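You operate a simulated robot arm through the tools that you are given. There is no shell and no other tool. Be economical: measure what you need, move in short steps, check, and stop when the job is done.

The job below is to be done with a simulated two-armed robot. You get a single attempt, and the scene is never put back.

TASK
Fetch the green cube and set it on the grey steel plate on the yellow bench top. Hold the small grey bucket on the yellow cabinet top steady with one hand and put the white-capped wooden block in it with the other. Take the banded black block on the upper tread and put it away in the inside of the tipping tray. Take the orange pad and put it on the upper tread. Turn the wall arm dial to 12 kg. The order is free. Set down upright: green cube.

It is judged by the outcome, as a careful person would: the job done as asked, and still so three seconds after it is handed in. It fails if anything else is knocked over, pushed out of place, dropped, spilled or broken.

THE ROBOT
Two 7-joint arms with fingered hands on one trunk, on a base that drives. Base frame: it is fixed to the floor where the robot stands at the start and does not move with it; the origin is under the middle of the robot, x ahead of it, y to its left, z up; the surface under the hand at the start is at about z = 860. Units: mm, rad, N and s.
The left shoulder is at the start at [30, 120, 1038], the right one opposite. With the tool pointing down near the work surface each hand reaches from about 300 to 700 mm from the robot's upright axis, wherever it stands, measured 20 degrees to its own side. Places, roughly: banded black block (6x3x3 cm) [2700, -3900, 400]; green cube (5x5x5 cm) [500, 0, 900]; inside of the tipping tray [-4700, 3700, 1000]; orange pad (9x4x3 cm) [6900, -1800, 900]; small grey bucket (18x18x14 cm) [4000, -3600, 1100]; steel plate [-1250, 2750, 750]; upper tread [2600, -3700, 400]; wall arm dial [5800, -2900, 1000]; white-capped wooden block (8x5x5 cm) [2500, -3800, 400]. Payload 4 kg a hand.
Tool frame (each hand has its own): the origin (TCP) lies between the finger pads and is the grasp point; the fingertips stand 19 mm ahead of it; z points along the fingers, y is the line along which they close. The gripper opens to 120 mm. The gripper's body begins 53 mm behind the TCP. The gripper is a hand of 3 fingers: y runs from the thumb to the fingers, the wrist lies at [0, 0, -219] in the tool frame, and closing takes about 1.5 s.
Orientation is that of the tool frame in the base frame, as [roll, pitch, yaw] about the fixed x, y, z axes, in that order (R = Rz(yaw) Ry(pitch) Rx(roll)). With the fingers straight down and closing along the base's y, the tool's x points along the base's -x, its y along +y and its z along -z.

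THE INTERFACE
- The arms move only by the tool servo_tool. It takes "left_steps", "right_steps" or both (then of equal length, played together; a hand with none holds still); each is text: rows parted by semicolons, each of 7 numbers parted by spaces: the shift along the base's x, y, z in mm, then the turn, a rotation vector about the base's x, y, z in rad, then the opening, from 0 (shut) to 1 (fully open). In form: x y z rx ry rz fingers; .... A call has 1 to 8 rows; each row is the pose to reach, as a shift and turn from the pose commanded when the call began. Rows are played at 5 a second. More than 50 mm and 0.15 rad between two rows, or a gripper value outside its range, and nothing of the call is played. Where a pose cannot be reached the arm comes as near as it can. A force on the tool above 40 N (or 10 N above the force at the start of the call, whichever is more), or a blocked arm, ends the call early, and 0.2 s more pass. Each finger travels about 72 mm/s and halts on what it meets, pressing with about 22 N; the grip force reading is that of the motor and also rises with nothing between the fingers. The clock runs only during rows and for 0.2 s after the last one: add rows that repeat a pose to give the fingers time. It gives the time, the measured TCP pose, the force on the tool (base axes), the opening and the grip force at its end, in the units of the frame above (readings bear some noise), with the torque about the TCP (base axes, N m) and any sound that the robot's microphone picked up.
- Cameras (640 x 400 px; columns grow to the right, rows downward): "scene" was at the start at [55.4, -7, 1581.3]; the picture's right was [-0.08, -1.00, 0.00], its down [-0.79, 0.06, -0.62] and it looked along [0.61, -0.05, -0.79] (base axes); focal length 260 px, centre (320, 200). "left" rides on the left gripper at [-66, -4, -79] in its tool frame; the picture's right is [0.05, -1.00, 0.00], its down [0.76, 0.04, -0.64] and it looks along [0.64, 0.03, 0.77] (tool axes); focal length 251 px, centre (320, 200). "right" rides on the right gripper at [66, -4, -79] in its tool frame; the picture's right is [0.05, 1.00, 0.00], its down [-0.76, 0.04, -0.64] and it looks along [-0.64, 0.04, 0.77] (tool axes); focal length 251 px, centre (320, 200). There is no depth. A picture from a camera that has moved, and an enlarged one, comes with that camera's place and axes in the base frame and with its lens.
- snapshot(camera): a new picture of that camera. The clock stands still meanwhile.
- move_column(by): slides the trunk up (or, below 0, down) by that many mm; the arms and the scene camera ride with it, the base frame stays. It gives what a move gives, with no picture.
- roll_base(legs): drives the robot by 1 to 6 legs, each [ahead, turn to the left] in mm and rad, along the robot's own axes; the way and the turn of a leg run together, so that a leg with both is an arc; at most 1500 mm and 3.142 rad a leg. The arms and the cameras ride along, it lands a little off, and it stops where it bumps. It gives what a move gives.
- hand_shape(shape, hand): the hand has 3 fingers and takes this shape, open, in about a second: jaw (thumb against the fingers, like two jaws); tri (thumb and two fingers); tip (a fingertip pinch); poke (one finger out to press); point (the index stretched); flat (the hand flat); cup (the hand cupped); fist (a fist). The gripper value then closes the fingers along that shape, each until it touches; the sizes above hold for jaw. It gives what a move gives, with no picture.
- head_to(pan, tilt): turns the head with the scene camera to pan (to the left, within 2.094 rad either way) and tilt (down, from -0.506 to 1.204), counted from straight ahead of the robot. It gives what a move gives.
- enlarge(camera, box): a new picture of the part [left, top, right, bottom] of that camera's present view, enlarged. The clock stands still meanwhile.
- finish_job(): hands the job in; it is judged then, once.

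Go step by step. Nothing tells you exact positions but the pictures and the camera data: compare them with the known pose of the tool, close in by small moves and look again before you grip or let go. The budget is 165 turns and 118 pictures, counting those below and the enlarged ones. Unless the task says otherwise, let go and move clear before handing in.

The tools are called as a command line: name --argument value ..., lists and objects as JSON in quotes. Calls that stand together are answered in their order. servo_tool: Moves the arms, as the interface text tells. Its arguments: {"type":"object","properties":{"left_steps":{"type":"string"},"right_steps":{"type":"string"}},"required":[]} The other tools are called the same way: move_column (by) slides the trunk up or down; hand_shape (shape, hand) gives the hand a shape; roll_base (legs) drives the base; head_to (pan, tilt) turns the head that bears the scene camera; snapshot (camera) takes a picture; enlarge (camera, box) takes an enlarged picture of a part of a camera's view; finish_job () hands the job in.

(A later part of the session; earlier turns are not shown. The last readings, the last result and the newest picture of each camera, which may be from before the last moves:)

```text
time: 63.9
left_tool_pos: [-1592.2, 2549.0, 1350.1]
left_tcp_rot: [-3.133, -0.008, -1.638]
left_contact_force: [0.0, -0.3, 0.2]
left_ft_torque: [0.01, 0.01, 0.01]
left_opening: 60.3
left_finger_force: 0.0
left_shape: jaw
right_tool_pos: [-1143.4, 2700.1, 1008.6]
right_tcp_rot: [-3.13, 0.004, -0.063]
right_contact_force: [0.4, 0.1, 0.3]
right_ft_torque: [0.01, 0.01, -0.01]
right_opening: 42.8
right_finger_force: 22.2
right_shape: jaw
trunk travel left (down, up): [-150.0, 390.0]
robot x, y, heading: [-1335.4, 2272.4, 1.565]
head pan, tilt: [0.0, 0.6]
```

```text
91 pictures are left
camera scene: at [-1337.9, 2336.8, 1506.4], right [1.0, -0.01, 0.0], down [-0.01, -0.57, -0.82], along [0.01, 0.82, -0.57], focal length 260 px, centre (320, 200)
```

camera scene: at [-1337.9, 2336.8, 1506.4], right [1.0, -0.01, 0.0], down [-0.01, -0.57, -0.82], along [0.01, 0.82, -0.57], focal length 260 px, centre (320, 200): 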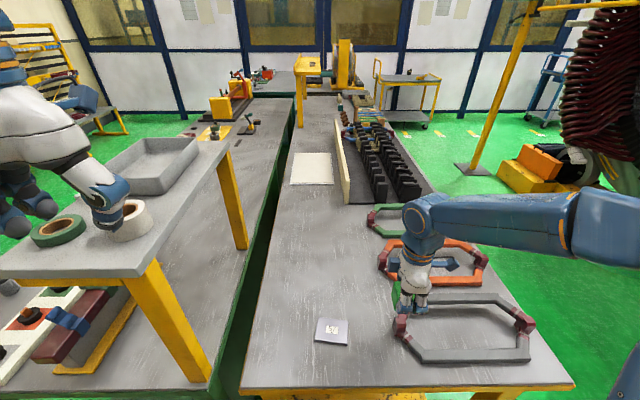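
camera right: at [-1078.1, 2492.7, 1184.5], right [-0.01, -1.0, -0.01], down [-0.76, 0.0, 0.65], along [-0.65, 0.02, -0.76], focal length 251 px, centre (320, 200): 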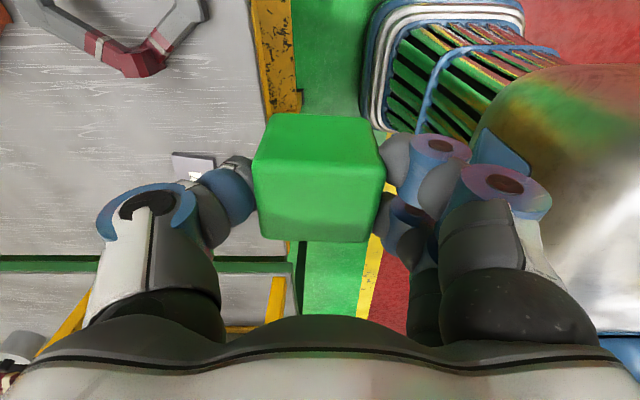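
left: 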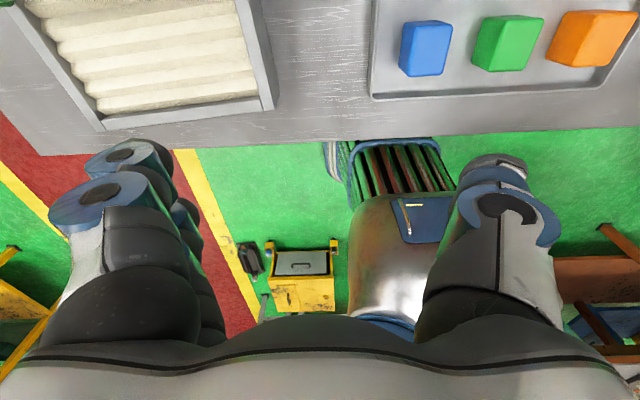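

Plate now estimated near [-1299, 2750]. Moving the cube above and a bit short of it, then checking by the hand camera.

servo_tool --right_steps "-40 12 0 0 0 0 0.2;-80 25 -20 0 0 0 0.2;-120 40 -50 0 0 0 0.2;-140 45 -80 0 0 0 0.2;-140 45 -110 0 0 0 0.2;-140 45 -110 0 0 0 0.2"

snapshot --camera "right"

enlarge --camera "scene" --box '[240, 240, 440, 390]'

```text
refused: row 3 steps farther than a row can; nothing moved
```

```text
90 pictures are left
camera right: at [-1077.0, 2698.1, 1088.0], right [-0.01, -1.0, -0.01], down [-0.76, 0.0, 0.65], along [-0.65, 0.01, -0.76], focal length 251 px, centre (320, 200)
```

right: 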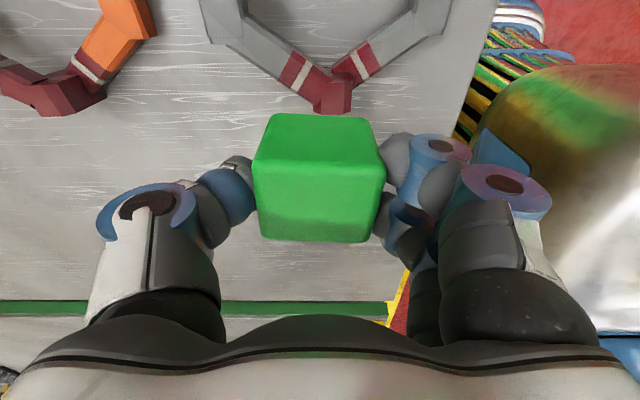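

```text
2.67 times, centred on (340, 315) of scene
camera zoom: at [-1337.9, 2336.8, 1506.4], right [1.0, -0.01, 0.0], down [-0.01, -0.57, -0.82], along [0.01, 0.82, -0.57], focal length 692 px, centre (267, -107)
```

zoom: 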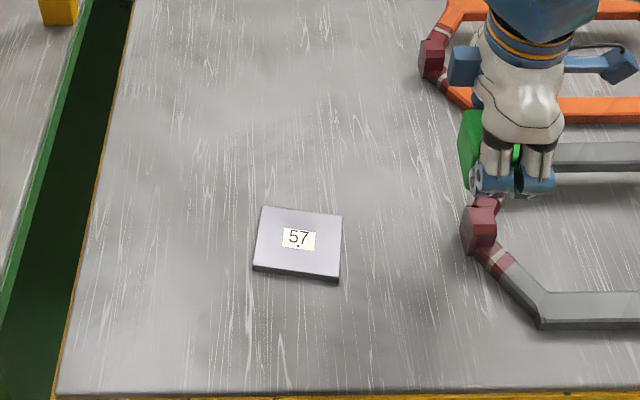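

Redoing the move with a finer step.

servo_tool --right_steps "-40 12 0 0 0 0 0.2;-80 25 0 0 0 0 0.2;-120 35 0 0 0 0 0.2;-140 35 -30 0 0 0 0.2;-140 35 -70 0 0 0 0.2;-140 35 -90 0 0 0 0.2;-140 35 -90 0 0 0 0.2"

snapshot --camera "right"

enlarge --camera "scene" --box '[240, 240, 440, 390]'

```text
time: 65.5
left_tool_pos: [-1592.3, 2548.3, 1349.6]
left_tcp_rot: [-3.135, -0.008, -1.636]
left_contact_force: [0.0, 0.4, 0.0]
left_ft_torque: [-0.01, -0.04, -0.01]
left_opening: 60.4
left_finger_force: 0.1
left_shape: jaw
right_tool_pos: [-1287.9, 2735.8, 920.0]
right_tcp_rot: [-3.132, 0.004, -0.063]
right_contact_force: [0.2, -0.2, -1.7]
right_ft_torque: [-0.01, 0.01, -0.02]
right_opening: 43.0
right_finger_force: 22.0
right_shape: jaw
trunk travel left (down, up): [-150.0, 390.0]
robot x, y, heading: [-1338.7, 2266.7, 1.557]
head pan, tilt: [0.0, 0.6]
```

```text
88 pictures are left
camera right: at [-1220.8, 2733.2, 998.1], right [-0.01, -1.0, -0.01], down [-0.76, 0.0, 0.65], along [-0.65, 0.01, -0.76], focal length 251 px, centre (320, 200)
```

right: 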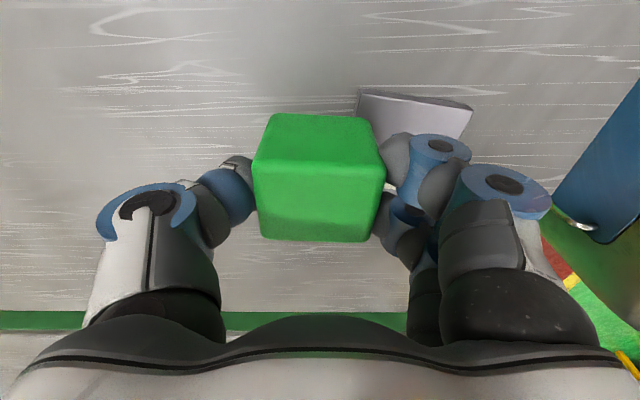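

```text
2.67 times, centred on (340, 315) of scene
camera zoom: at [-1337.9, 2336.9, 1506.2], right [1.0, -0.01, 0.0], down [-0.01, -0.57, -0.82], along [0.01, 0.82, -0.57], focal length 692 px, centre (267, -107)
```

zoom: 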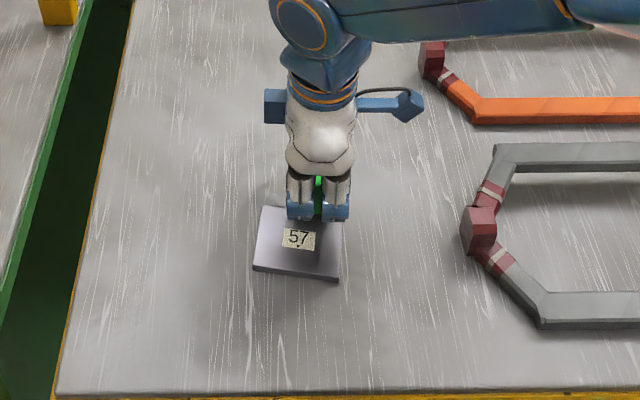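

The two scene views and the hand camera agree that the bench top is actually near z≈865 with the plate at about [-1304, 2685] — so the cube is already just above it. I'll rise, shift over the plate, and check again.

servo_tool --right_steps "0 0 30 0 0 0 0.2;0 0 50 0 0 0 0.2;-8 -26 50 0 0 0 0.2;-16 -51 50 0 0 0 0.2;-16 -51 50 0 0 0 0.2"

snapshot --camera "right"

enlarge --camera "scene" --box '[240, 240, 440, 390]'

```text
time: 66.7
left_tool_pos: [-1593.1, 2550.0, 1350.6]
left_tcp_rot: [-3.135, -0.009, -1.636]
left_contact_force: [0.1, -0.5, 0.2]
left_ft_torque: [-0.01, -0.01, -0.01]
left_opening: 60.3
left_finger_force: 0.0
left_shape: jaw
right_tool_pos: [-1298.7, 2684.8, 969.8]
right_tcp_rot: [-3.132, 0.003, -0.064]
right_contact_force: [-0.3, 0.0, -0.9]
right_ft_torque: [-0.01, -0.01, -0.02]
right_opening: 42.9
right_finger_force: 21.8
right_shape: jaw
trunk travel left (down, up): [-150.0, 390.0]
robot x, y, heading: [-1339.0, 2273.3, 1.565]
head pan, tilt: [0.0, 0.6]
```

```text
86 pictures are left
camera right: at [-1231.5, 2683.0, 1049.2], right [-0.01, -1.0, -0.01], down [-0.76, 0.0, 0.65], along [-0.65, 0.01, -0.76], focal length 251 px, centre (320, 200)
```

right: 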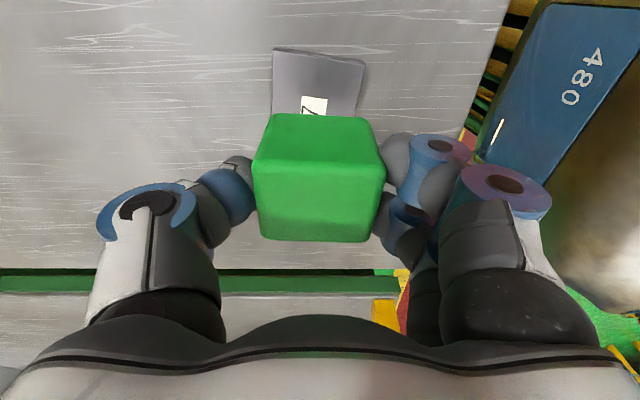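

```text
2.67 times, centred on (340, 315) of scene
camera zoom: at [-1337.9, 2337.2, 1506.2], right [1.0, -0.01, 0.0], down [-0.01, -0.57, -0.82], along [0.01, 0.82, -0.57], focal length 692 px, centre (267, -107)
```

zoom: 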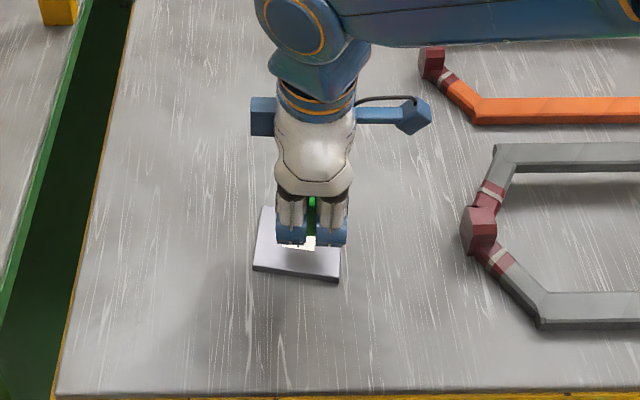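

Centred over plate "57". Descending gently until contact.

servo_tool --right_steps "-3 0 -20 0 0 0 0.2;-3 0 -38 0 0 0 0.2;-3 0 -44 0 0 0 0.2;-3 0 -47 0 0 0 0.2;-3 0 -47 0 0 0 0.2"

enlarge --camera "scene" --box '[240, 240, 440, 390]'

snapshot --camera "right"

```text
time: 67.9
left_tool_pos: [-1593.2, 2549.0, 1349.6]
left_tcp_rot: [-3.135, -0.01, -1.637]
left_contact_force: [0.0, 0.5, 0.8]
left_ft_torque: [0.0, -0.01, -0.02]
left_opening: 60.2
left_finger_force: 0.1
left_shape: jaw
right_tool_pos: [-1302.8, 2682.9, 922.3]
right_tcp_rot: [-3.132, 0.004, -0.063]
right_contact_force: [-0.3, 0.4, -0.8]
right_ft_torque: [0.01, -0.01, 0.01]
right_opening: 43.0
right_finger_force: 22.0
right_shape: jaw
trunk travel left (down, up): [-150.0, 390.0]
robot x, y, heading: [-1338.8, 2266.9, 1.563]
head pan, tilt: [0.0, 0.6]
```

```text
2.67 times, centred on (340, 315) of scene
camera zoom: at [-1338.0, 2337.0, 1506.2], right [1.0, -0.01, 0.0], down [-0.01, -0.57, -0.82], along [0.01, 0.82, -0.57], focal length 692 px, centre (267, -107)
```

zoom: 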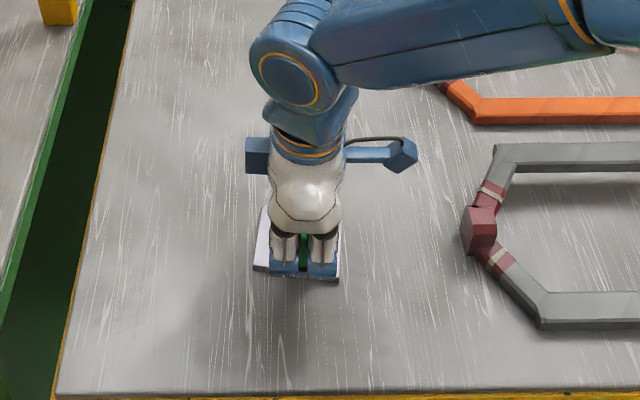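

```text
83 pictures are left
camera right: at [-1236.5, 2682.0, 1000.6], right [-0.01, -1.0, -0.01], down [-0.76, 0.0, 0.65], along [-0.65, 0.01, -0.76], focal length 251 px, centre (320, 200)
```

right: 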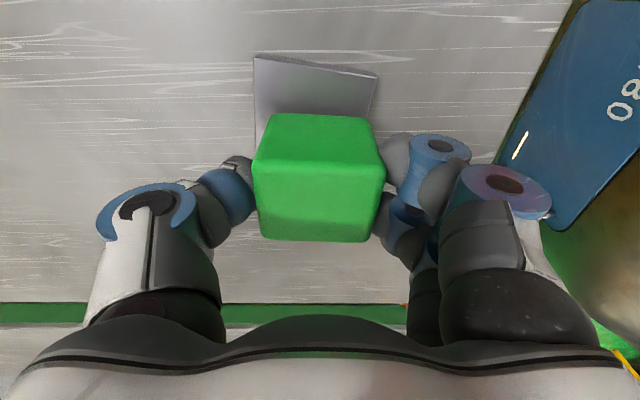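

Still no contact; continuing down in small steps.

servo_tool --right_steps "0 0 -4 0 0 0 0.2;0 0 -7 0 0 0 0.2;0 0 -10 0 0 0 0.2;0 0 -13 0 0 0 0.2;0 0 -16 0 0 0 0.2;0 0 -18 0 0 0 0.2;0 0 -18 0 0 0 0.2"

```text
time: 69.3
left_tool_pos: [-1594.0, 2546.3, 1350.9]
left_tcp_rot: [-3.135, -0.006, -1.637]
left_contact_force: [-0.7, 1.0, -0.9]
left_ft_torque: [0.0, 0.0, 0.03]
left_opening: 60.5
left_finger_force: 0.0
left_shape: jaw
right_tool_pos: [-1303.0, 2684.4, 912.4]
right_tcp_rot: [-3.123, 0.006, -0.065]
right_contact_force: [5.5, -5.3, 25.5]
right_ft_torque: [-0.23, -0.06, -0.06]
right_opening: 45.8
right_finger_force: 22.0
right_shape: jaw
trunk travel left (down, up): [-150.0, 390.0]
robot x, y, heading: [-1340.8, 2265.4, 1.563]
head pan, tilt: [0.0, 0.6]
stopped in row 6 (right hand): the force on the tool passed its limit at 42 N (the readings are from after the stop); the commanded pose is now the measured one
```

Contact on the plate at TCP z≈912. Easing the pressure, then opening.

servo_tool --right_steps "0 0 2 0 0 0 0.2;0 0 3 0 0 0 0.2;0 0 3 0 0 0 0.45;0 0 3 0 0 0 0.6;0 0 3 0 0 0 0.75;0 0 3 0 0 0 0.75;0 0 3 0 0 0 0.75"

snapshot --camera "right"

```text
time: 70.9
left_tool_pos: [-1592.5, 2549.5, 1349.3]
left_tcp_rot: [-3.134, -0.008, -1.638]
left_contact_force: [-0.3, -0.1, -0.1]
left_ft_torque: [0.01, 0.0, -0.02]
left_opening: 60.6
left_finger_force: 0.3
left_shape: jaw
right_tool_pos: [-1303.1, 2685.6, 910.8]
right_tcp_rot: [-3.127, 0.004, -0.065]
right_contact_force: [-0.5, -0.4, 0.1]
right_ft_torque: [0.0, 0.02, -0.01]
right_opening: 89.7
right_finger_force: 0.0
right_shape: jaw
trunk travel left (down, up): [-150.0, 390.0]
robot x, y, heading: [-1339.8, 2267.7, 1.564]
head pan, tilt: [0.0, 0.6]
```

```text
82 pictures are left
camera right: at [-1236.7, 2684.1, 989.9], right [-0.01, -1.0, -0.02], down [-0.76, 0.0, 0.65], along [-0.65, 0.02, -0.76], focal length 251 px, centre (320, 200)
```

right: 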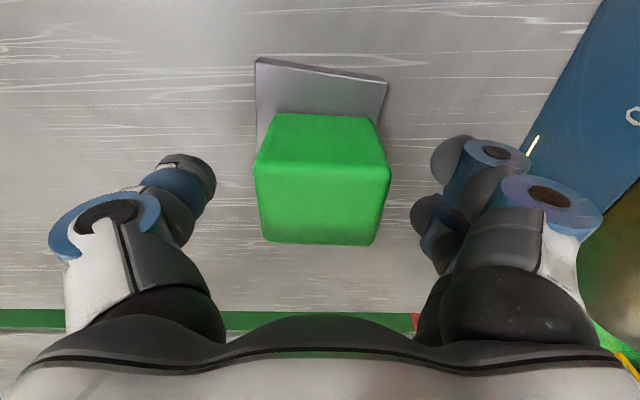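

Released; lifting clear and checking.

servo_tool --right_steps "0 0 20 0 0 0 0.75;0 0 50 0 0 0 0.75;0 0 95 0 0 0 0.75;0 0 140 0 0 0 0.75;20 -20 175 0 0 0 0.75;60 -40 175 0 0 0 0.75;100 -50 175 0 0 0 0.75;140 -60 175 0 0 0 0.75"

enlarge --camera "scene" --box '[240, 240, 440, 390]'

```text
time: 72.7
left_tool_pos: [-1591.3, 2548.7, 1351.0]
left_tcp_rot: [-3.133, -0.007, -1.637]
left_contact_force: [0.0, -0.6, -0.6]
left_ft_torque: [0.0, 0.04, 0.0]
left_opening: 60.6
left_finger_force: 0.2
left_shape: jaw
right_tool_pos: [-1164.3, 2626.5, 1084.2]
right_tcp_rot: [-3.125, 0.004, -0.063]
right_contact_force: [0.1, 0.1, -0.5]
right_ft_torque: [0.01, -0.01, 0.01]
right_opening: 90.0
right_finger_force: 0.1
right_shape: jaw
trunk travel left (down, up): [-150.0, 390.0]
robot x, y, heading: [-1336.5, 2266.4, 1.56]
head pan, tilt: [0.0, 0.6]
```

```text
2.67 times, centred on (340, 315) of scene
camera zoom: at [-1337.3, 2336.3, 1506.3], right [1.0, -0.01, 0.0], down [-0.01, -0.56, -0.83], along [0.01, 0.83, -0.56], focal length 692 px, centre (267, -107)
```

zoom: 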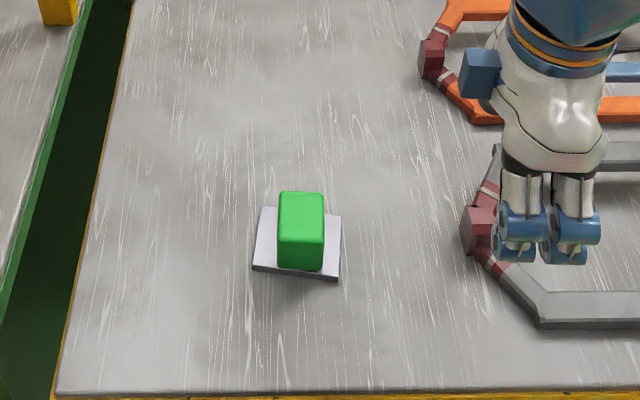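

The green cube stands squarely on the plate. Next I'll back away from the bench and head for the stairs corridor, with the hands tucked.

roll_base --legs '[[-600, 0], [0, -0.6]]'

move_column --by 100

roll_base --legs '[[0, -0.9]]'

```text
time: 77.7
left_tool_pos: [-1395.8, 2041.4, 1350.8]
left_tcp_rot: [-3.132, -0.006, -2.22]
left_contact_force: [-0.5, 0.3, 0.1]
left_ft_torque: [0.0, -0.03, 0.01]
left_opening: 60.6
left_finger_force: 0.2
left_shape: jaw
right_tool_pos: [-994.8, 1870.4, 1085.7]
right_tcp_rot: [-3.126, 0.006, -0.645]
right_contact_force: [0.1, 0.1, 1.4]
right_ft_torque: [0.0, 0.0, -0.02]
right_opening: 89.8
right_finger_force: 0.1
right_shape: jaw
trunk travel left (down, up): [-150.0, 390.0]
robot x, y, heading: [-1362.7, 1683.8, 0.972]
head pan, tilt: [0.0, 0.6]
```

```text
time: 79.0
left_tool_pos: [-1396.4, 2041.7, 1451.4]
left_tcp_rot: [-3.133, -0.009, -2.222]
left_contact_force: [-0.5, 0.2, -0.4]
left_ft_torque: [-0.02, 0.03, 0.02]
left_opening: 59.9
left_finger_force: 0.0
left_shape: jaw
right_tool_pos: [-996.1, 1872.2, 1186.5]
right_tcp_rot: [-3.127, 0.005, -0.645]
right_contact_force: [0.0, -0.1, 0.3]
right_ft_torque: [-0.02, 0.0, -0.02]
right_opening: 89.7
right_finger_force: 0.0
right_shape: jaw
trunk travel left (down, up): [-250.0, 290.0]
robot x, y, heading: [-1361.6, 1684.8, 0.974]
head pan, tilt: [0.0, 0.6]
```

```text
time: 81.5
left_tool_pos: [-1113.6, 1951.8, 1449.9]
left_tcp_rot: [-3.133, -0.009, -3.059]
left_contact_force: [-0.1, 0.0, 0.5]
left_ft_torque: [0.03, -0.01, 0.01]
left_opening: 60.1
left_finger_force: 0.1
left_shape: jaw
right_tool_pos: [-973.5, 1537.8, 1185.2]
right_tcp_rot: [-3.126, 0.005, -1.486]
right_contact_force: [0.2, 0.1, -0.2]
right_ft_torque: [0.02, 0.02, -0.02]
right_opening: 89.9
right_finger_force: 0.0
right_shape: jaw
trunk travel left (down, up): [-250.0, 290.0]
robot x, y, heading: [-1364.8, 1728.2, 0.122]
head pan, tilt: [0.0, 0.6]
stopped in leg 1: the robot was blocked; the commanded pose is now the measured one
```

roll_base --legs '[[0, -0.53], [1300, 0]]'

roll_base --legs '[[0, -0.6]]'

roll_base --legs '[[0, -0.55]]'

snapshot --camera "scene"

```text
time: 89.7
left_tool_pos: [178.1, 1262.2, 1450.1]
left_tcp_rot: [-3.135, -0.008, 2.681]
left_contact_force: [-0.2, 0.1, -0.4]
left_ft_torque: [0.01, 0.01, 0.03]
left_opening: 60.3
left_finger_force: 0.0
left_shape: jaw
right_tool_pos: [84.4, 837.2, 1184.9]
right_tcp_rot: [-3.125, 0.005, -2.028]
right_contact_force: [0.1, 0.7, -0.7]
right_ft_torque: [0.0, -0.04, 0.01]
right_opening: 89.8
right_finger_force: 0.1
right_shape: jaw
trunk travel left (down, up): [-250.0, 290.0]
robot x, y, heading: [-149.6, 1199.0, -0.42]
head pan, tilt: [0.0, 0.6]
```

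```text
time: 91.7
left_tool_pos: [157.5, 1067.5, 1451.0]
left_tcp_rot: [-3.134, -0.011, 2.098]
left_contact_force: [0.3, 0.0, 0.9]
left_ft_torque: [0.03, 0.01, 0.02]
left_opening: 60.0
left_finger_force: 0.0
left_shape: jaw
right_tool_pos: [-155.1, 763.2, 1184.5]
right_tcp_rot: [-3.126, 0.007, -2.61]
right_contact_force: [-1.0, -0.4, 0.1]
right_ft_torque: [0.0, 0.0, -0.01]
right_opening: 89.8
right_finger_force: 0.1
right_shape: jaw
trunk travel left (down, up): [-250.0, 290.0]
robot x, y, heading: [-129.9, 1215.2, -1.006]
head pan, tilt: [0.0, 0.6]
```

```text
time: 92.4
left_tool_pos: [149.2, 1060.4, 1449.6]
left_tcp_rot: [-3.133, -0.012, 2.089]
left_contact_force: [-0.8, 0.5, 0.0]
left_ft_torque: [0.03, 0.01, -0.01]
left_opening: 59.8
left_finger_force: 0.1
left_shape: jaw
right_tool_pos: [-175.6, 756.1, 1181.2]
right_tcp_rot: [-3.135, 0.004, -2.647]
right_contact_force: [-0.1, -0.1, 0.4]
right_ft_torque: [0.0, -0.02, -0.04]
right_opening: 90.1
right_finger_force: 0.1
right_shape: jaw
trunk travel left (down, up): [-250.0, 290.0]
robot x, y, heading: [-128.0, 1215.4, -1.013]
head pan, tilt: [0.0, 0.6]
stopped in leg 1: the robot was blocked; the commanded pose is now the measured one
```

```text
80 pictures are left
camera scene: at [-90.7, 1155.4, 1606.2], right [-0.85, -0.53, 0.0], down [-0.3, 0.48, -0.82], along [0.44, -0.7, -0.57], focal length 260 px, centre (320, 200)
```

scene: 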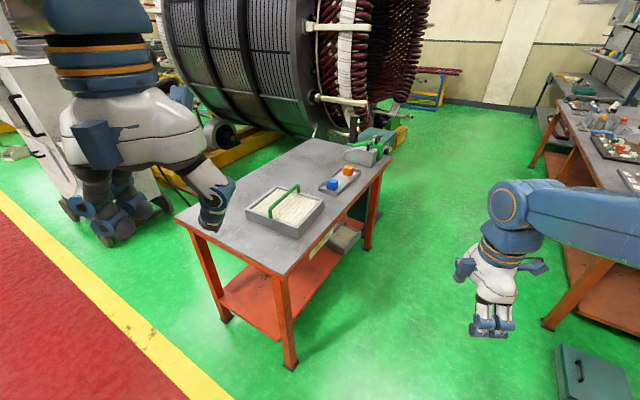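

Hands drifted sideways again relative to the body; re-centring them, then continuing the turn.

servo_tool --right_steps "28 18 0 0 0 0 0.75;57 36 0 0 0 0 0.75;85 53 0 0 0 0 0.75;85 53 0 0 0 0 0.75" --left_steps "28 18 0 0 0 0 0.5;57 36 0 0 0 0 0.5;85 53 0 0 0 0 0.5;85 53 0 0 0 0 0.5"

roll_base --legs '[[0, -0.55]]'

roll_base --legs '[[1400, 0]]'

snapshot --camera "scene"

```text
time: 93.4
left_tool_pos: [234.6, 1113.2, 1447.8]
left_tcp_rot: [-3.135, -0.01, 2.087]
left_contact_force: [0.5, 0.5, 0.1]
left_ft_torque: [-0.05, -0.01, -0.02]
left_opening: 60.0
left_finger_force: 0.1
left_shape: jaw
right_tool_pos: [-89.7, 808.3, 1180.7]
right_tcp_rot: [-3.135, 0.002, -2.646]
right_contact_force: [-0.5, -0.2, -0.5]
right_ft_torque: [0.02, 0.0, 0.02]
right_opening: 90.2
right_finger_force: 0.0
right_shape: jaw
trunk travel left (down, up): [-250.0, 290.0]
robot x, y, heading: [-125.4, 1216.2, -1.01]
head pan, tilt: [0.0, 0.6]
```

```text
time: 94.3
left_tool_pos: [234.5, 1104.0, 1447.9]
left_tcp_rot: [-3.134, -0.01, 2.059]
left_contact_force: [-0.2, 0.1, 0.5]
left_ft_torque: [0.03, -0.02, -0.01]
left_opening: 60.3
left_finger_force: 0.0
left_shape: jaw
right_tool_pos: [-100.3, 807.9, 1180.2]
right_tcp_rot: [-3.137, 0.002, -2.679]
right_contact_force: [-0.7, 0.1, -0.3]
right_ft_torque: [0.03, 0.0, 0.02]
right_opening: 89.8
right_finger_force: 0.1
right_shape: jaw
trunk travel left (down, up): [-250.0, 290.0]
robot x, y, heading: [-130.1, 1217.1, -1.032]
head pan, tilt: [0.0, 0.6]
stopped in leg 1: the robot was blocked; the commanded pose is now the measured one
```

```text
time: 97.7
left_tool_pos: [468.7, 715.4, 1449.3]
left_tcp_rot: [-3.135, -0.007, 2.098]
left_contact_force: [-0.2, -0.1, -0.6]
left_ft_torque: [0.0, -0.07, 0.01]
left_opening: 59.8
left_finger_force: 0.1
left_shape: jaw
right_tool_pos: [146.3, 406.3, 1181.7]
right_tcp_rot: [-3.133, 0.006, -2.642]
right_contact_force: [-1.1, 1.2, 1.1]
right_ft_torque: [-0.07, -0.02, 0.01]
right_opening: 89.9
right_finger_force: 0.0
right_shape: jaw
trunk travel left (down, up): [-250.0, 290.0]
robot x, y, heading: [105.0, 805.9, -0.953]
head pan, tilt: [0.0, 0.6]
stopped in leg 1: the robot was blocked; the commanded pose is now the measured one
```

```text
79 pictures are left
camera scene: at [140.1, 752.9, 1606.4], right [-0.82, -0.58, 0.0], down [-0.33, 0.46, -0.83], along [0.48, -0.67, -0.56], focal length 260 px, centre (320, 200)
```

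scene: 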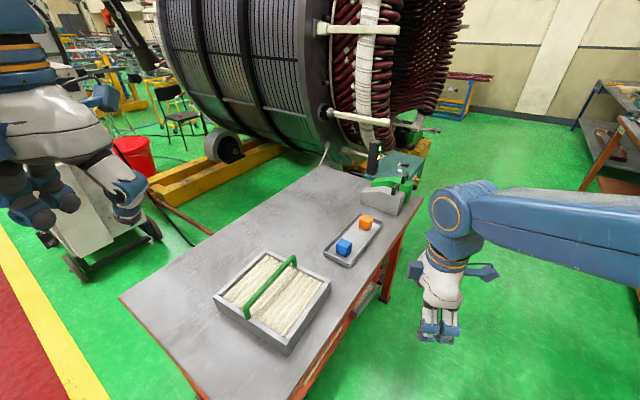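

The drive bumped near the table corner. I'll look around the base on both sides before moving further.

head_to --pan 2.09 --tilt 1.0

snapshot --camera "scene"

head_to --pan -2.09 --tilt 1.0

snapshot --camera "scene"

head_to --pan 0 --tilt 1.2

snapshot --camera "scene"

```text
time: 99.7
left_tool_pos: [472.4, 713.2, 1448.5]
left_tcp_rot: [-3.135, -0.009, 2.098]
left_contact_force: [0.0, 1.2, 0.7]
left_ft_torque: [-0.04, 0.01, -0.03]
left_opening: 60.2
left_finger_force: 0.2
left_shape: jaw
right_tool_pos: [148.5, 405.5, 1181.0]
right_tcp_rot: [-3.135, 0.005, -2.639]
right_contact_force: [0.6, -0.4, 0.2]
right_ft_torque: [0.01, 0.02, -0.02]
right_opening: 90.2
right_finger_force: 0.0
right_shape: jaw
trunk travel left (down, up): [-250.0, 290.0]
robot x, y, heading: [104.8, 810.4, -0.953]
head pan, tilt: [2.089, 1.0]
```

```text
78 pictures are left
camera scene: at [121.7, 886.4, 1574.3], right [0.91, -0.42, 0.0], down [-0.36, -0.76, -0.54], along [0.23, 0.49, -0.84], focal length 260 px, centre (320, 200)
```

scene: 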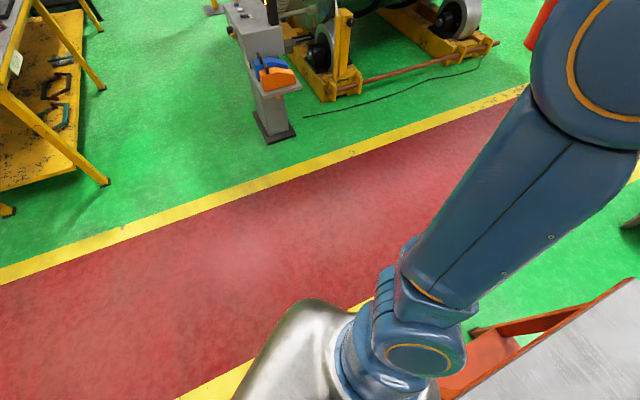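

```text
time: 103.0
left_tool_pos: [473.2, 714.1, 1449.1]
left_tcp_rot: [-3.133, -0.008, 2.098]
left_contact_force: [0.1, -0.7, 0.4]
left_ft_torque: [0.0, -0.01, -0.03]
left_opening: 59.9
left_finger_force: 0.0
left_shape: jaw
right_tool_pos: [148.7, 406.5, 1180.6]
right_tcp_rot: [-3.135, 0.005, -2.641]
right_contact_force: [-0.2, 0.9, -0.3]
right_ft_torque: [-0.01, 0.01, -0.01]
right_opening: 89.9
right_finger_force: 0.1
right_shape: jaw
trunk travel left (down, up): [-250.0, 290.0]
robot x, y, heading: [106.7, 811.5, -0.955]
head pan, tilt: [-2.089, 1.0]
```

```text
77 pictures are left
camera scene: at [22.9, 816.4, 1574.2], right [-0.1, 1.0, 0.0], down [0.84, 0.08, -0.54], along [-0.54, -0.05, -0.84], focal length 260 px, centre (320, 200)
```

scene: 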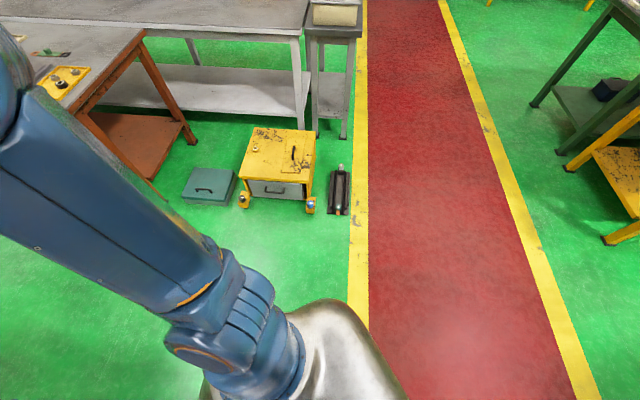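

```text
time: 105.0
left_tool_pos: [471.9, 713.1, 1448.3]
left_tcp_rot: [-3.134, -0.007, 2.098]
left_contact_force: [-0.4, -0.6, 0.4]
left_ft_torque: [0.02, -0.07, 0.02]
left_opening: 60.0
left_finger_force: 0.0
left_shape: jaw
right_tool_pos: [148.2, 404.9, 1181.6]
right_tcp_rot: [-3.134, 0.004, -2.642]
right_contact_force: [0.8, 0.0, -0.2]
right_ft_torque: [-0.01, -0.01, 0.07]
right_opening: 90.0
right_finger_force: 0.0
right_shape: jaw
trunk travel left (down, up): [-250.0, 290.0]
robot x, y, heading: [101.0, 807.1, -0.958]
head pan, tilt: [0.0, 1.201]
```

```text
76 pictures are left
camera scene: at [124.6, 777.6, 1561.6], right [-0.82, -0.58, 0.0], down [-0.54, 0.76, -0.36], along [0.21, -0.3, -0.93], focal length 260 px, centre (320, 200)
```

scene: 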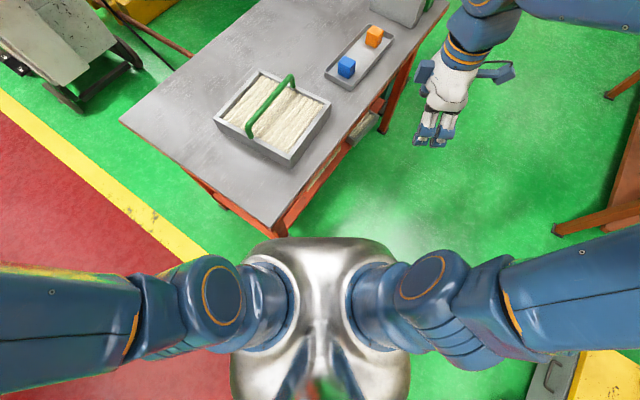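

The base is against the table corner; nothing is disturbed. Backing off 350 and turning right in smaller increments.

roll_base --legs '[[-350, 0]]'

roll_base --legs '[[0, -0.3]]'

```text
time: 107.3
left_tool_pos: [271.8, 995.2, 1447.9]
left_tcp_rot: [-3.135, -0.008, 2.093]
left_contact_force: [-0.4, 0.3, -0.3]
left_ft_torque: [0.02, 0.01, 0.02]
left_opening: 59.9
left_finger_force: 0.2
left_shape: jaw
right_tool_pos: [-52.7, 687.2, 1181.3]
right_tcp_rot: [-3.136, 0.003, -2.646]
right_contact_force: [0.1, -0.6, 0.5]
right_ft_torque: [-0.03, -0.01, 0.04]
right_opening: 90.2
right_finger_force: 0.0
right_shape: jaw
trunk travel left (down, up): [-250.0, 290.0]
robot x, y, heading: [-91.9, 1092.0, -0.96]
head pan, tilt: [0.0, 1.201]
```

```text
time: 108.7
left_tool_pos: [227.8, 887.5, 1449.1]
left_tcp_rot: [-3.135, -0.006, 1.795]
left_contact_force: [0.2, 0.8, 0.4]
left_ft_torque: [-0.05, 0.0, 0.0]
left_opening: 59.9
left_finger_force: 0.1
left_shape: jaw
right_tool_pos: [-173.0, 691.0, 1181.6]
right_tcp_rot: [-3.133, 0.003, -2.947]
right_contact_force: [0.9, 0.2, 0.7]
right_ft_torque: [0.02, -0.03, -0.01]
right_opening: 89.8
right_finger_force: 0.1
right_shape: jaw
trunk travel left (down, up): [-250.0, 290.0]
robot x, y, heading: [-82.3, 1090.2, -1.266]
head pan, tilt: [0.0, 1.201]
```

roll_base --legs '[[0, -0.39]]'

head_to --pan 0.3 --tilt 0.5

snapshot --camera "scene"

```text
time: 110.3
left_tool_pos: [120.5, 781.6, 1448.1]
left_tcp_rot: [-3.134, -0.008, 1.385]
left_contact_force: [0.5, 0.6, 0.5]
left_ft_torque: [0.01, -0.02, 0.0]
left_opening: 60.2
left_finger_force: 0.1
left_shape: jaw
right_tool_pos: [-323.5, 759.3, 1180.5]
right_tcp_rot: [-3.137, 0.003, 2.93]
right_contact_force: [0.5, 0.7, 0.4]
right_ft_torque: [0.01, 0.01, -0.03]
right_opening: 90.1
right_finger_force: 0.1
right_shape: jaw
trunk travel left (down, up): [-250.0, 290.0]
robot x, y, heading: [-59.9, 1093.2, -1.669]
head pan, tilt: [0.0, 1.201]
```

```text
time: 111.3
left_tool_pos: [121.4, 781.5, 1449.5]
left_tcp_rot: [-3.135, -0.009, 1.386]
left_contact_force: [0.5, 0.3, -1.0]
left_ft_torque: [-0.01, -0.02, -0.02]
left_opening: 60.0
left_finger_force: 0.1
left_shape: jaw
right_tool_pos: [-324.9, 758.8, 1180.8]
right_tcp_rot: [-3.136, 0.004, 2.931]
right_contact_force: [0.5, -0.3, 1.3]
right_ft_torque: [0.0, -0.01, 0.0]
right_opening: 89.8
right_finger_force: 0.0
right_shape: jaw
trunk travel left (down, up): [-250.0, 290.0]
robot x, y, heading: [-60.0, 1086.8, -1.666]
head pan, tilt: [0.3, 0.499]
```

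```text
75 pictures are left
camera scene: at [-40.5, 1020.1, 1615.2], right [-0.98, -0.2, 0.0], down [-0.1, 0.47, -0.88], along [0.18, -0.86, -0.48], focal length 260 px, centre (320, 200)
```

scene: 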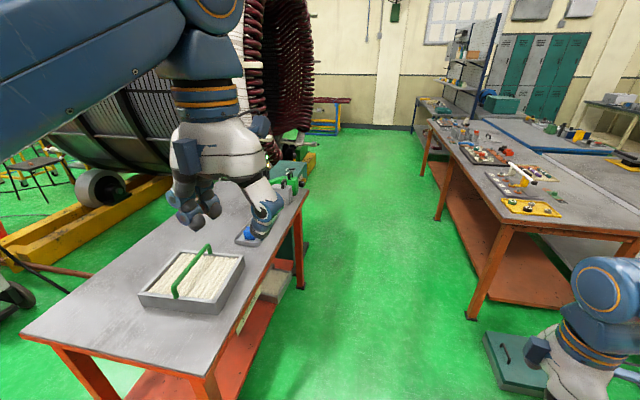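

The corridor between the tables is clear; driving down it.

roll_base --legs '[[1400, 0]]'

roll_base --legs '[[0, 0.15], [1300, 0]]'

head_to --pan 0.6 --tilt 0.4

snapshot --camera "scene"

```text
time: 118.2
left_tool_pos: [5.1, -592.6, 1447.8]
left_tcp_rot: [-3.135, -0.01, 1.398]
left_contact_force: [1.4, -0.8, -0.2]
left_ft_torque: [0.0, 0.0, -0.02]
left_opening: 60.1
left_finger_force: 0.1
left_shape: jaw
right_tool_pos: [-441.0, -620.1, 1181.0]
right_tcp_rot: [-3.135, 0.005, 2.942]
right_contact_force: [-0.6, 0.6, 0.8]
right_ft_torque: [-0.01, 0.01, 0.03]
right_opening: 89.6
right_finger_force: 0.1
right_shape: jaw
trunk travel left (down, up): [-250.0, 290.0]
robot x, y, heading: [-186.6, -288.4, -1.653]
head pan, tilt: [0.3, 0.499]
```

```text
time: 125.3
left_tool_pos: [125.1, -1851.8, 1448.7]
left_tcp_rot: [-3.133, -0.007, 1.541]
left_contact_force: [0.2, -0.9, 0.0]
left_ft_torque: [0.0, 0.0, 0.0]
left_opening: 60.0
left_finger_force: 0.1
left_shape: jaw
right_tool_pos: [-311.3, -1943.1, 1181.1]
right_tcp_rot: [-3.138, 0.005, 3.087]
right_contact_force: [0.2, 0.5, 0.0]
right_ft_torque: [0.01, 0.02, 0.01]
right_opening: 90.0
right_finger_force: 0.0
right_shape: jaw
trunk travel left (down, up): [-250.0, 290.0]
robot x, y, heading: [-97.5, -1573.8, -1.509]
head pan, tilt: [0.3, 0.499]
```

```text
time: 126.2
left_tool_pos: [125.6, -1851.7, 1448.4]
left_tcp_rot: [-3.133, -0.009, 1.54]
left_contact_force: [-0.2, 0.9, -0.7]
left_ft_torque: [-0.01, 0.02, 0.0]
left_opening: 60.2
left_finger_force: 0.1
left_shape: jaw
right_tool_pos: [-310.6, -1943.5, 1179.7]
right_tcp_rot: [-3.136, 0.003, 3.087]
right_contact_force: [1.0, -0.4, 0.3]
right_ft_torque: [0.03, 0.01, 0.01]
right_opening: 89.7
right_finger_force: 0.0
right_shape: jaw
trunk travel left (down, up): [-250.0, 290.0]
robot x, y, heading: [-98.9, -1575.5, -1.508]
head pan, tilt: [0.6, 0.4]
```

```text
74 pictures are left
camera scene: at [-44.6, -1629.6, 1624.4], right [-0.79, -0.62, 0.0], down [-0.24, 0.31, -0.92], along [0.57, -0.73, -0.39], focal length 260 px, centre (320, 200)
```

scene: 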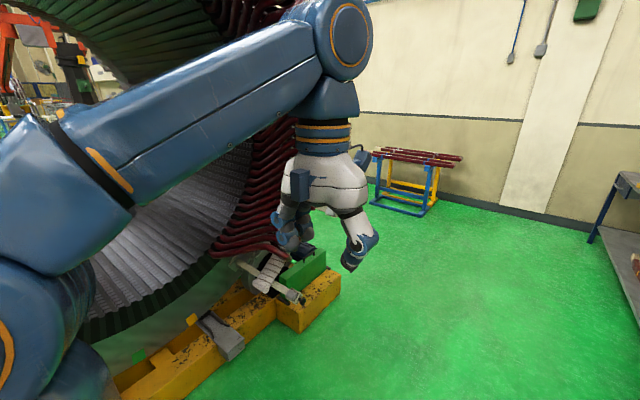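

The left arm blocks the view, so I'll lower it. Then on past the machine's foot (corner near [1000, -2850]).

servo_tool --left_steps "0 0 -45 0 0 0 0.5;0 0 -90 0 0 0 0.5;0 0 -135 0 0 0 0.5;0 0 -180 0 0 0 0.5;0 0 -225 0 0 0 0.5;0 0 -270 0 0 0 0.5"

roll_base --legs '[[1500, 0]]'

roll_base --legs '[[300, 0], [0, 0.5]]'

head_to --pan 0.8 --tilt 0.4

snapshot --camera "scene"

```text
time: 127.5
left_tool_pos: [125.8, -1855.5, 1176.2]
left_tcp_rot: [-3.134, -0.008, 1.541]
left_contact_force: [0.2, -0.5, -0.3]
left_ft_torque: [0.01, 0.02, 0.01]
left_opening: 60.0
left_finger_force: 0.0
left_shape: jaw
right_tool_pos: [-311.0, -1944.0, 1180.6]
right_tcp_rot: [-3.137, 0.005, 3.085]
right_contact_force: [0.1, -0.9, 0.6]
right_ft_torque: [0.04, 0.0, -0.02]
right_opening: 89.9
right_finger_force: 0.1
right_shape: jaw
trunk travel left (down, up): [-250.0, 290.0]
robot x, y, heading: [-98.5, -1575.0, -1.502]
head pan, tilt: [0.6, 0.4]
```

```text
time: 134.8
left_tool_pos: [211.3, -3307.8, 1178.5]
left_tcp_rot: [-3.133, -0.01, 1.536]
left_contact_force: [0.2, -0.3, 0.3]
left_ft_torque: [0.0, 0.02, 0.02]
left_opening: 60.1
left_finger_force: 0.1
left_shape: jaw
right_tool_pos: [-225.5, -3392.7, 1179.9]
right_tcp_rot: [-3.138, 0.005, 3.082]
right_contact_force: [0.6, -0.1, -0.5]
right_ft_torque: [0.01, -0.01, 0.0]
right_opening: 90.2
right_finger_force: 0.1
right_shape: jaw
trunk travel left (down, up): [-250.0, 290.0]
robot x, y, heading: [-10.7, -3027.3, -1.509]
head pan, tilt: [0.6, 0.4]
```

```text
time: 138.2
left_tool_pos: [335.7, -3463.8, 1177.0]
left_tcp_rot: [-3.133, -0.008, 2.025]
left_contact_force: [0.0, -0.7, -0.1]
left_ft_torque: [-0.02, -0.03, 0.0]
left_opening: 60.2
left_finger_force: 0.1
left_shape: jaw
right_tool_pos: [-10.5, -3744.7, 1181.9]
right_tcp_rot: [-3.136, 0.002, -2.717]
right_contact_force: [1.1, -0.3, 0.2]
right_ft_torque: [0.0, -0.01, -0.02]
right_opening: 89.9
right_finger_force: 0.1
right_shape: jaw
trunk travel left (down, up): [-250.0, 290.0]
robot x, y, heading: [-12.9, -3337.2, -1.028]
head pan, tilt: [0.6, 0.4]
```

```text
time: 138.9
left_tool_pos: [334.3, -3463.6, 1178.7]
left_tcp_rot: [-3.132, -0.008, 2.025]
left_contact_force: [-0.1, 0.1, 0.5]
left_ft_torque: [-0.04, -0.04, 0.0]
left_opening: 60.0
left_finger_force: 0.0
left_shape: jaw
right_tool_pos: [-11.6, -3745.4, 1181.4]
right_tcp_rot: [-3.134, 0.002, -2.715]
right_contact_force: [0.9, -0.3, -0.4]
right_ft_torque: [-0.01, -0.02, -0.02]
right_opening: 89.9
right_finger_force: 0.0
right_shape: jaw
trunk travel left (down, up): [-250.0, 290.0]
robot x, y, heading: [-18.8, -3333.1, -1.02]
head pan, tilt: [0.799, 0.4]
```

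```text
73 pictures are left
camera scene: at [64.0, -3338.0, 1624.5], right [-0.22, -0.97, 0.0], down [-0.38, 0.09, -0.92], along [0.9, -0.2, -0.39], focal length 260 px, centre (320, 200)
```

scene: 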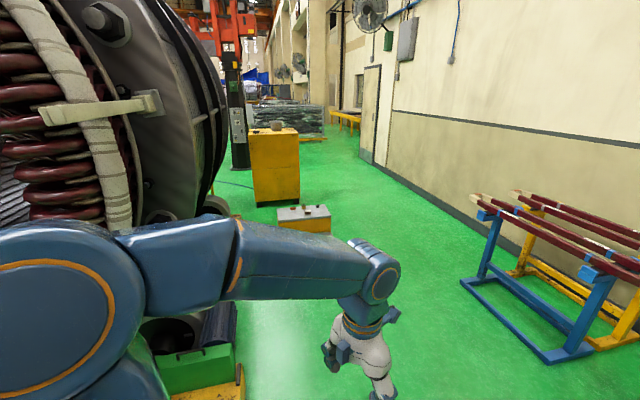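

I see the yellow cabinet with the bucket and, before it, the low yellow steps. Enlarging.

enlarge --camera "scene" --box '[220, 100, 380, 240]'

```text
2.86 times, centred on (300, 170) of scene
camera zoom: at [64.0, -3338.0, 1624.5], right [-0.22, -0.97, 0.0], down [-0.38, 0.09, -0.92], along [0.9, -0.2, -0.39], focal length 742 px, centre (377, 286)
```

zoom: 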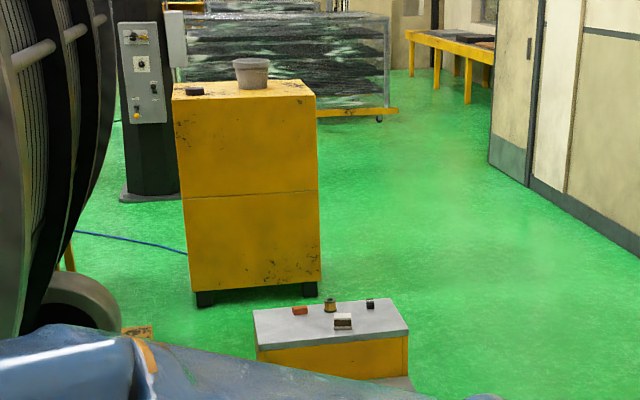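

Upper tread holds four items, including the white-capped block (front) and the black one (back right). I'll turn toward it and drive nearer.

roll_base --legs '[[0, 0.45]]'

roll_base --legs '[[0, 0.35], [1400, 0]]'

head_to --pan 0.05 --tilt 0.7

snapshot --camera "scene"

```text
time: 140.7
left_tool_pos: [357.0, -3296.9, 1177.6]
left_tcp_rot: [-3.136, -0.009, 2.479]
left_contact_force: [-0.5, 0.5, 0.4]
left_ft_torque: [-0.01, 0.0, 0.02]
left_opening: 59.8
left_finger_force: 0.0
left_shape: jaw
right_tool_pos: [169.9, -3701.4, 1180.9]
right_tcp_rot: [-3.135, 0.003, -2.26]
right_contact_force: [-0.3, -0.4, 0.1]
right_ft_torque: [0.03, -0.01, 0.04]
right_opening: 89.9
right_finger_force: 0.0
right_shape: jaw
trunk travel left (down, up): [-250.0, 290.0]
robot x, y, heading: [-25.5, -3353.0, -0.562]
head pan, tilt: [0.799, 0.4]
```

```text
time: 148.7
left_tool_pos: [1676.3, -3402.4, 1178.1]
left_tcp_rot: [-3.133, -0.009, 2.889]
left_contact_force: [-0.5, -0.4, -0.1]
left_ft_torque: [0.0, -0.04, 0.02]
left_opening: 59.9
left_finger_force: 0.2
left_shape: jaw
right_tool_pos: [1666.5, -3849.0, 1181.1]
right_tcp_rot: [-3.135, 0.005, -1.849]
right_contact_force: [-0.4, 0.0, -0.4]
right_ft_torque: [0.03, 0.01, 0.01]
right_opening: 89.7
right_finger_force: 0.2
right_shape: jaw
trunk travel left (down, up): [-250.0, 290.0]
robot x, y, heading: [1345.8, -3609.8, -0.154]
head pan, tilt: [0.799, 0.4]
```

```text
time: 149.8
left_tool_pos: [1676.4, -3403.2, 1178.1]
left_tcp_rot: [-3.134, -0.008, 2.89]
left_contact_force: [-1.1, 0.1, 0.5]
left_ft_torque: [0.03, 0.0, 0.01]
left_opening: 60.1
left_finger_force: 0.0
left_shape: jaw
right_tool_pos: [1667.2, -3848.5, 1180.4]
right_tcp_rot: [-3.135, 0.004, -1.851]
right_contact_force: [1.0, -1.0, 0.4]
right_ft_torque: [-0.02, 0.03, -0.03]
right_opening: 90.0
right_finger_force: 0.0
right_shape: jaw
trunk travel left (down, up): [-250.0, 290.0]
robot x, y, heading: [1345.6, -3607.5, -0.156]
head pan, tilt: [0.051, 0.7]
```

```text
71 pictures are left
camera scene: at [1412.0, -3614.8, 1597.6], right [-0.1, -0.99, 0.0], down [-0.64, 0.07, -0.77], along [0.76, -0.08, -0.64], focal length 260 px, centre (320, 200)
```

scene: 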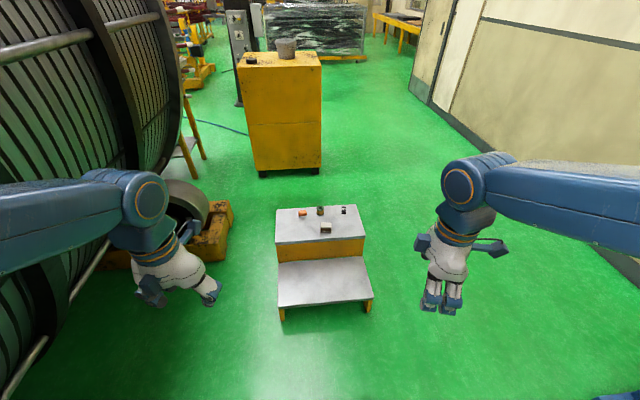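

The steps span x≈2150–2750 (upper tread from 2430), y≈-4000…-3465, with the white-capped block near [2540, -3760] and the black one near [2684, -3900]. I'll work from the -y side, so I'll drive around the corner.

roll_base --legs '[[0, -0.5]]'

roll_base --legs '[[0, -0.5], [900, 0]]'

roll_base --legs '[[0, 0.55]]'

roll_base --legs '[[0, 0.55]]'

```text
time: 151.6
left_tool_pos: [1734.1, -3586.7, 1178.3]
left_tcp_rot: [-3.134, -0.005, 2.386]
left_contact_force: [-0.7, -0.3, -0.2]
left_ft_torque: [0.0, 0.03, -0.01]
left_opening: 60.2
left_finger_force: 0.1
left_shape: jaw
right_tool_pos: [1509.1, -3971.5, 1181.4]
right_tcp_rot: [-3.134, 0.004, -2.354]
right_contact_force: [0.4, 0.3, -0.3]
right_ft_torque: [-0.03, 0.01, -0.01]
right_opening: 89.8
right_finger_force: 0.0
right_shape: jaw
trunk travel left (down, up): [-250.0, 290.0]
robot x, y, heading: [1361.0, -3586.3, -0.66]
head pan, tilt: [0.051, 0.7]
```

```text
time: 157.6
left_tool_pos: [2032.0, -4558.0, 1178.6]
left_tcp_rot: [-3.132, -0.007, 1.885]
left_contact_force: [0.1, 0.0, -1.1]
left_ft_torque: [-0.02, 0.01, 0.01]
left_opening: 59.8
left_finger_force: 0.2
left_shape: jaw
right_tool_pos: [1650.8, -4789.2, 1179.9]
right_tcp_rot: [-3.135, 0.006, -2.855]
right_contact_force: [0.3, 0.7, 0.1]
right_ft_torque: [0.03, 0.03, 0.0]
right_opening: 90.1
right_finger_force: 0.0
right_shape: jaw
trunk travel left (down, up): [-250.0, 290.0]
robot x, y, heading: [1703.6, -4379.5, -1.152]
head pan, tilt: [0.051, 0.7]
```

```text
time: 159.6
left_tool_pos: [2077.4, -4362.2, 1178.4]
left_tcp_rot: [-3.135, -0.007, 2.43]
left_contact_force: [0.0, 0.7, -0.8]
left_ft_torque: [-0.02, -0.01, -0.01]
left_opening: 59.9
left_finger_force: 0.0
left_shape: jaw
right_tool_pos: [1870.6, -4756.0, 1180.3]
right_tcp_rot: [-3.134, 0.005, -2.31]
right_contact_force: [0.3, 0.0, -0.3]
right_ft_torque: [-0.01, -0.01, -0.02]
right_opening: 89.8
right_finger_force: 0.1
right_shape: jaw
trunk travel left (down, up): [-250.0, 290.0]
robot x, y, heading: [1690.1, -4402.2, -0.604]
head pan, tilt: [0.051, 0.7]
```

```text
time: 161.5
left_tool_pos: [1999.8, -4156.5, 1177.3]
left_tcp_rot: [-3.129, -0.009, 2.991]
left_contact_force: [0.2, 0.8, -0.8]
left_ft_torque: [0.0, 0.03, 0.0]
left_opening: 60.0
left_finger_force: 0.0
left_shape: jaw
right_tool_pos: [2033.1, -4601.9, 1181.0]
right_tcp_rot: [-3.136, 0.001, -1.748]
right_contact_force: [0.0, 0.2, -0.4]
right_ft_torque: [-0.04, 0.0, -0.03]
right_opening: 89.9
right_finger_force: 0.0
right_shape: jaw
trunk travel left (down, up): [-250.0, 290.0]
robot x, y, heading: [1689.6, -4426.9, -0.05]
head pan, tilt: [0.051, 0.7]
```

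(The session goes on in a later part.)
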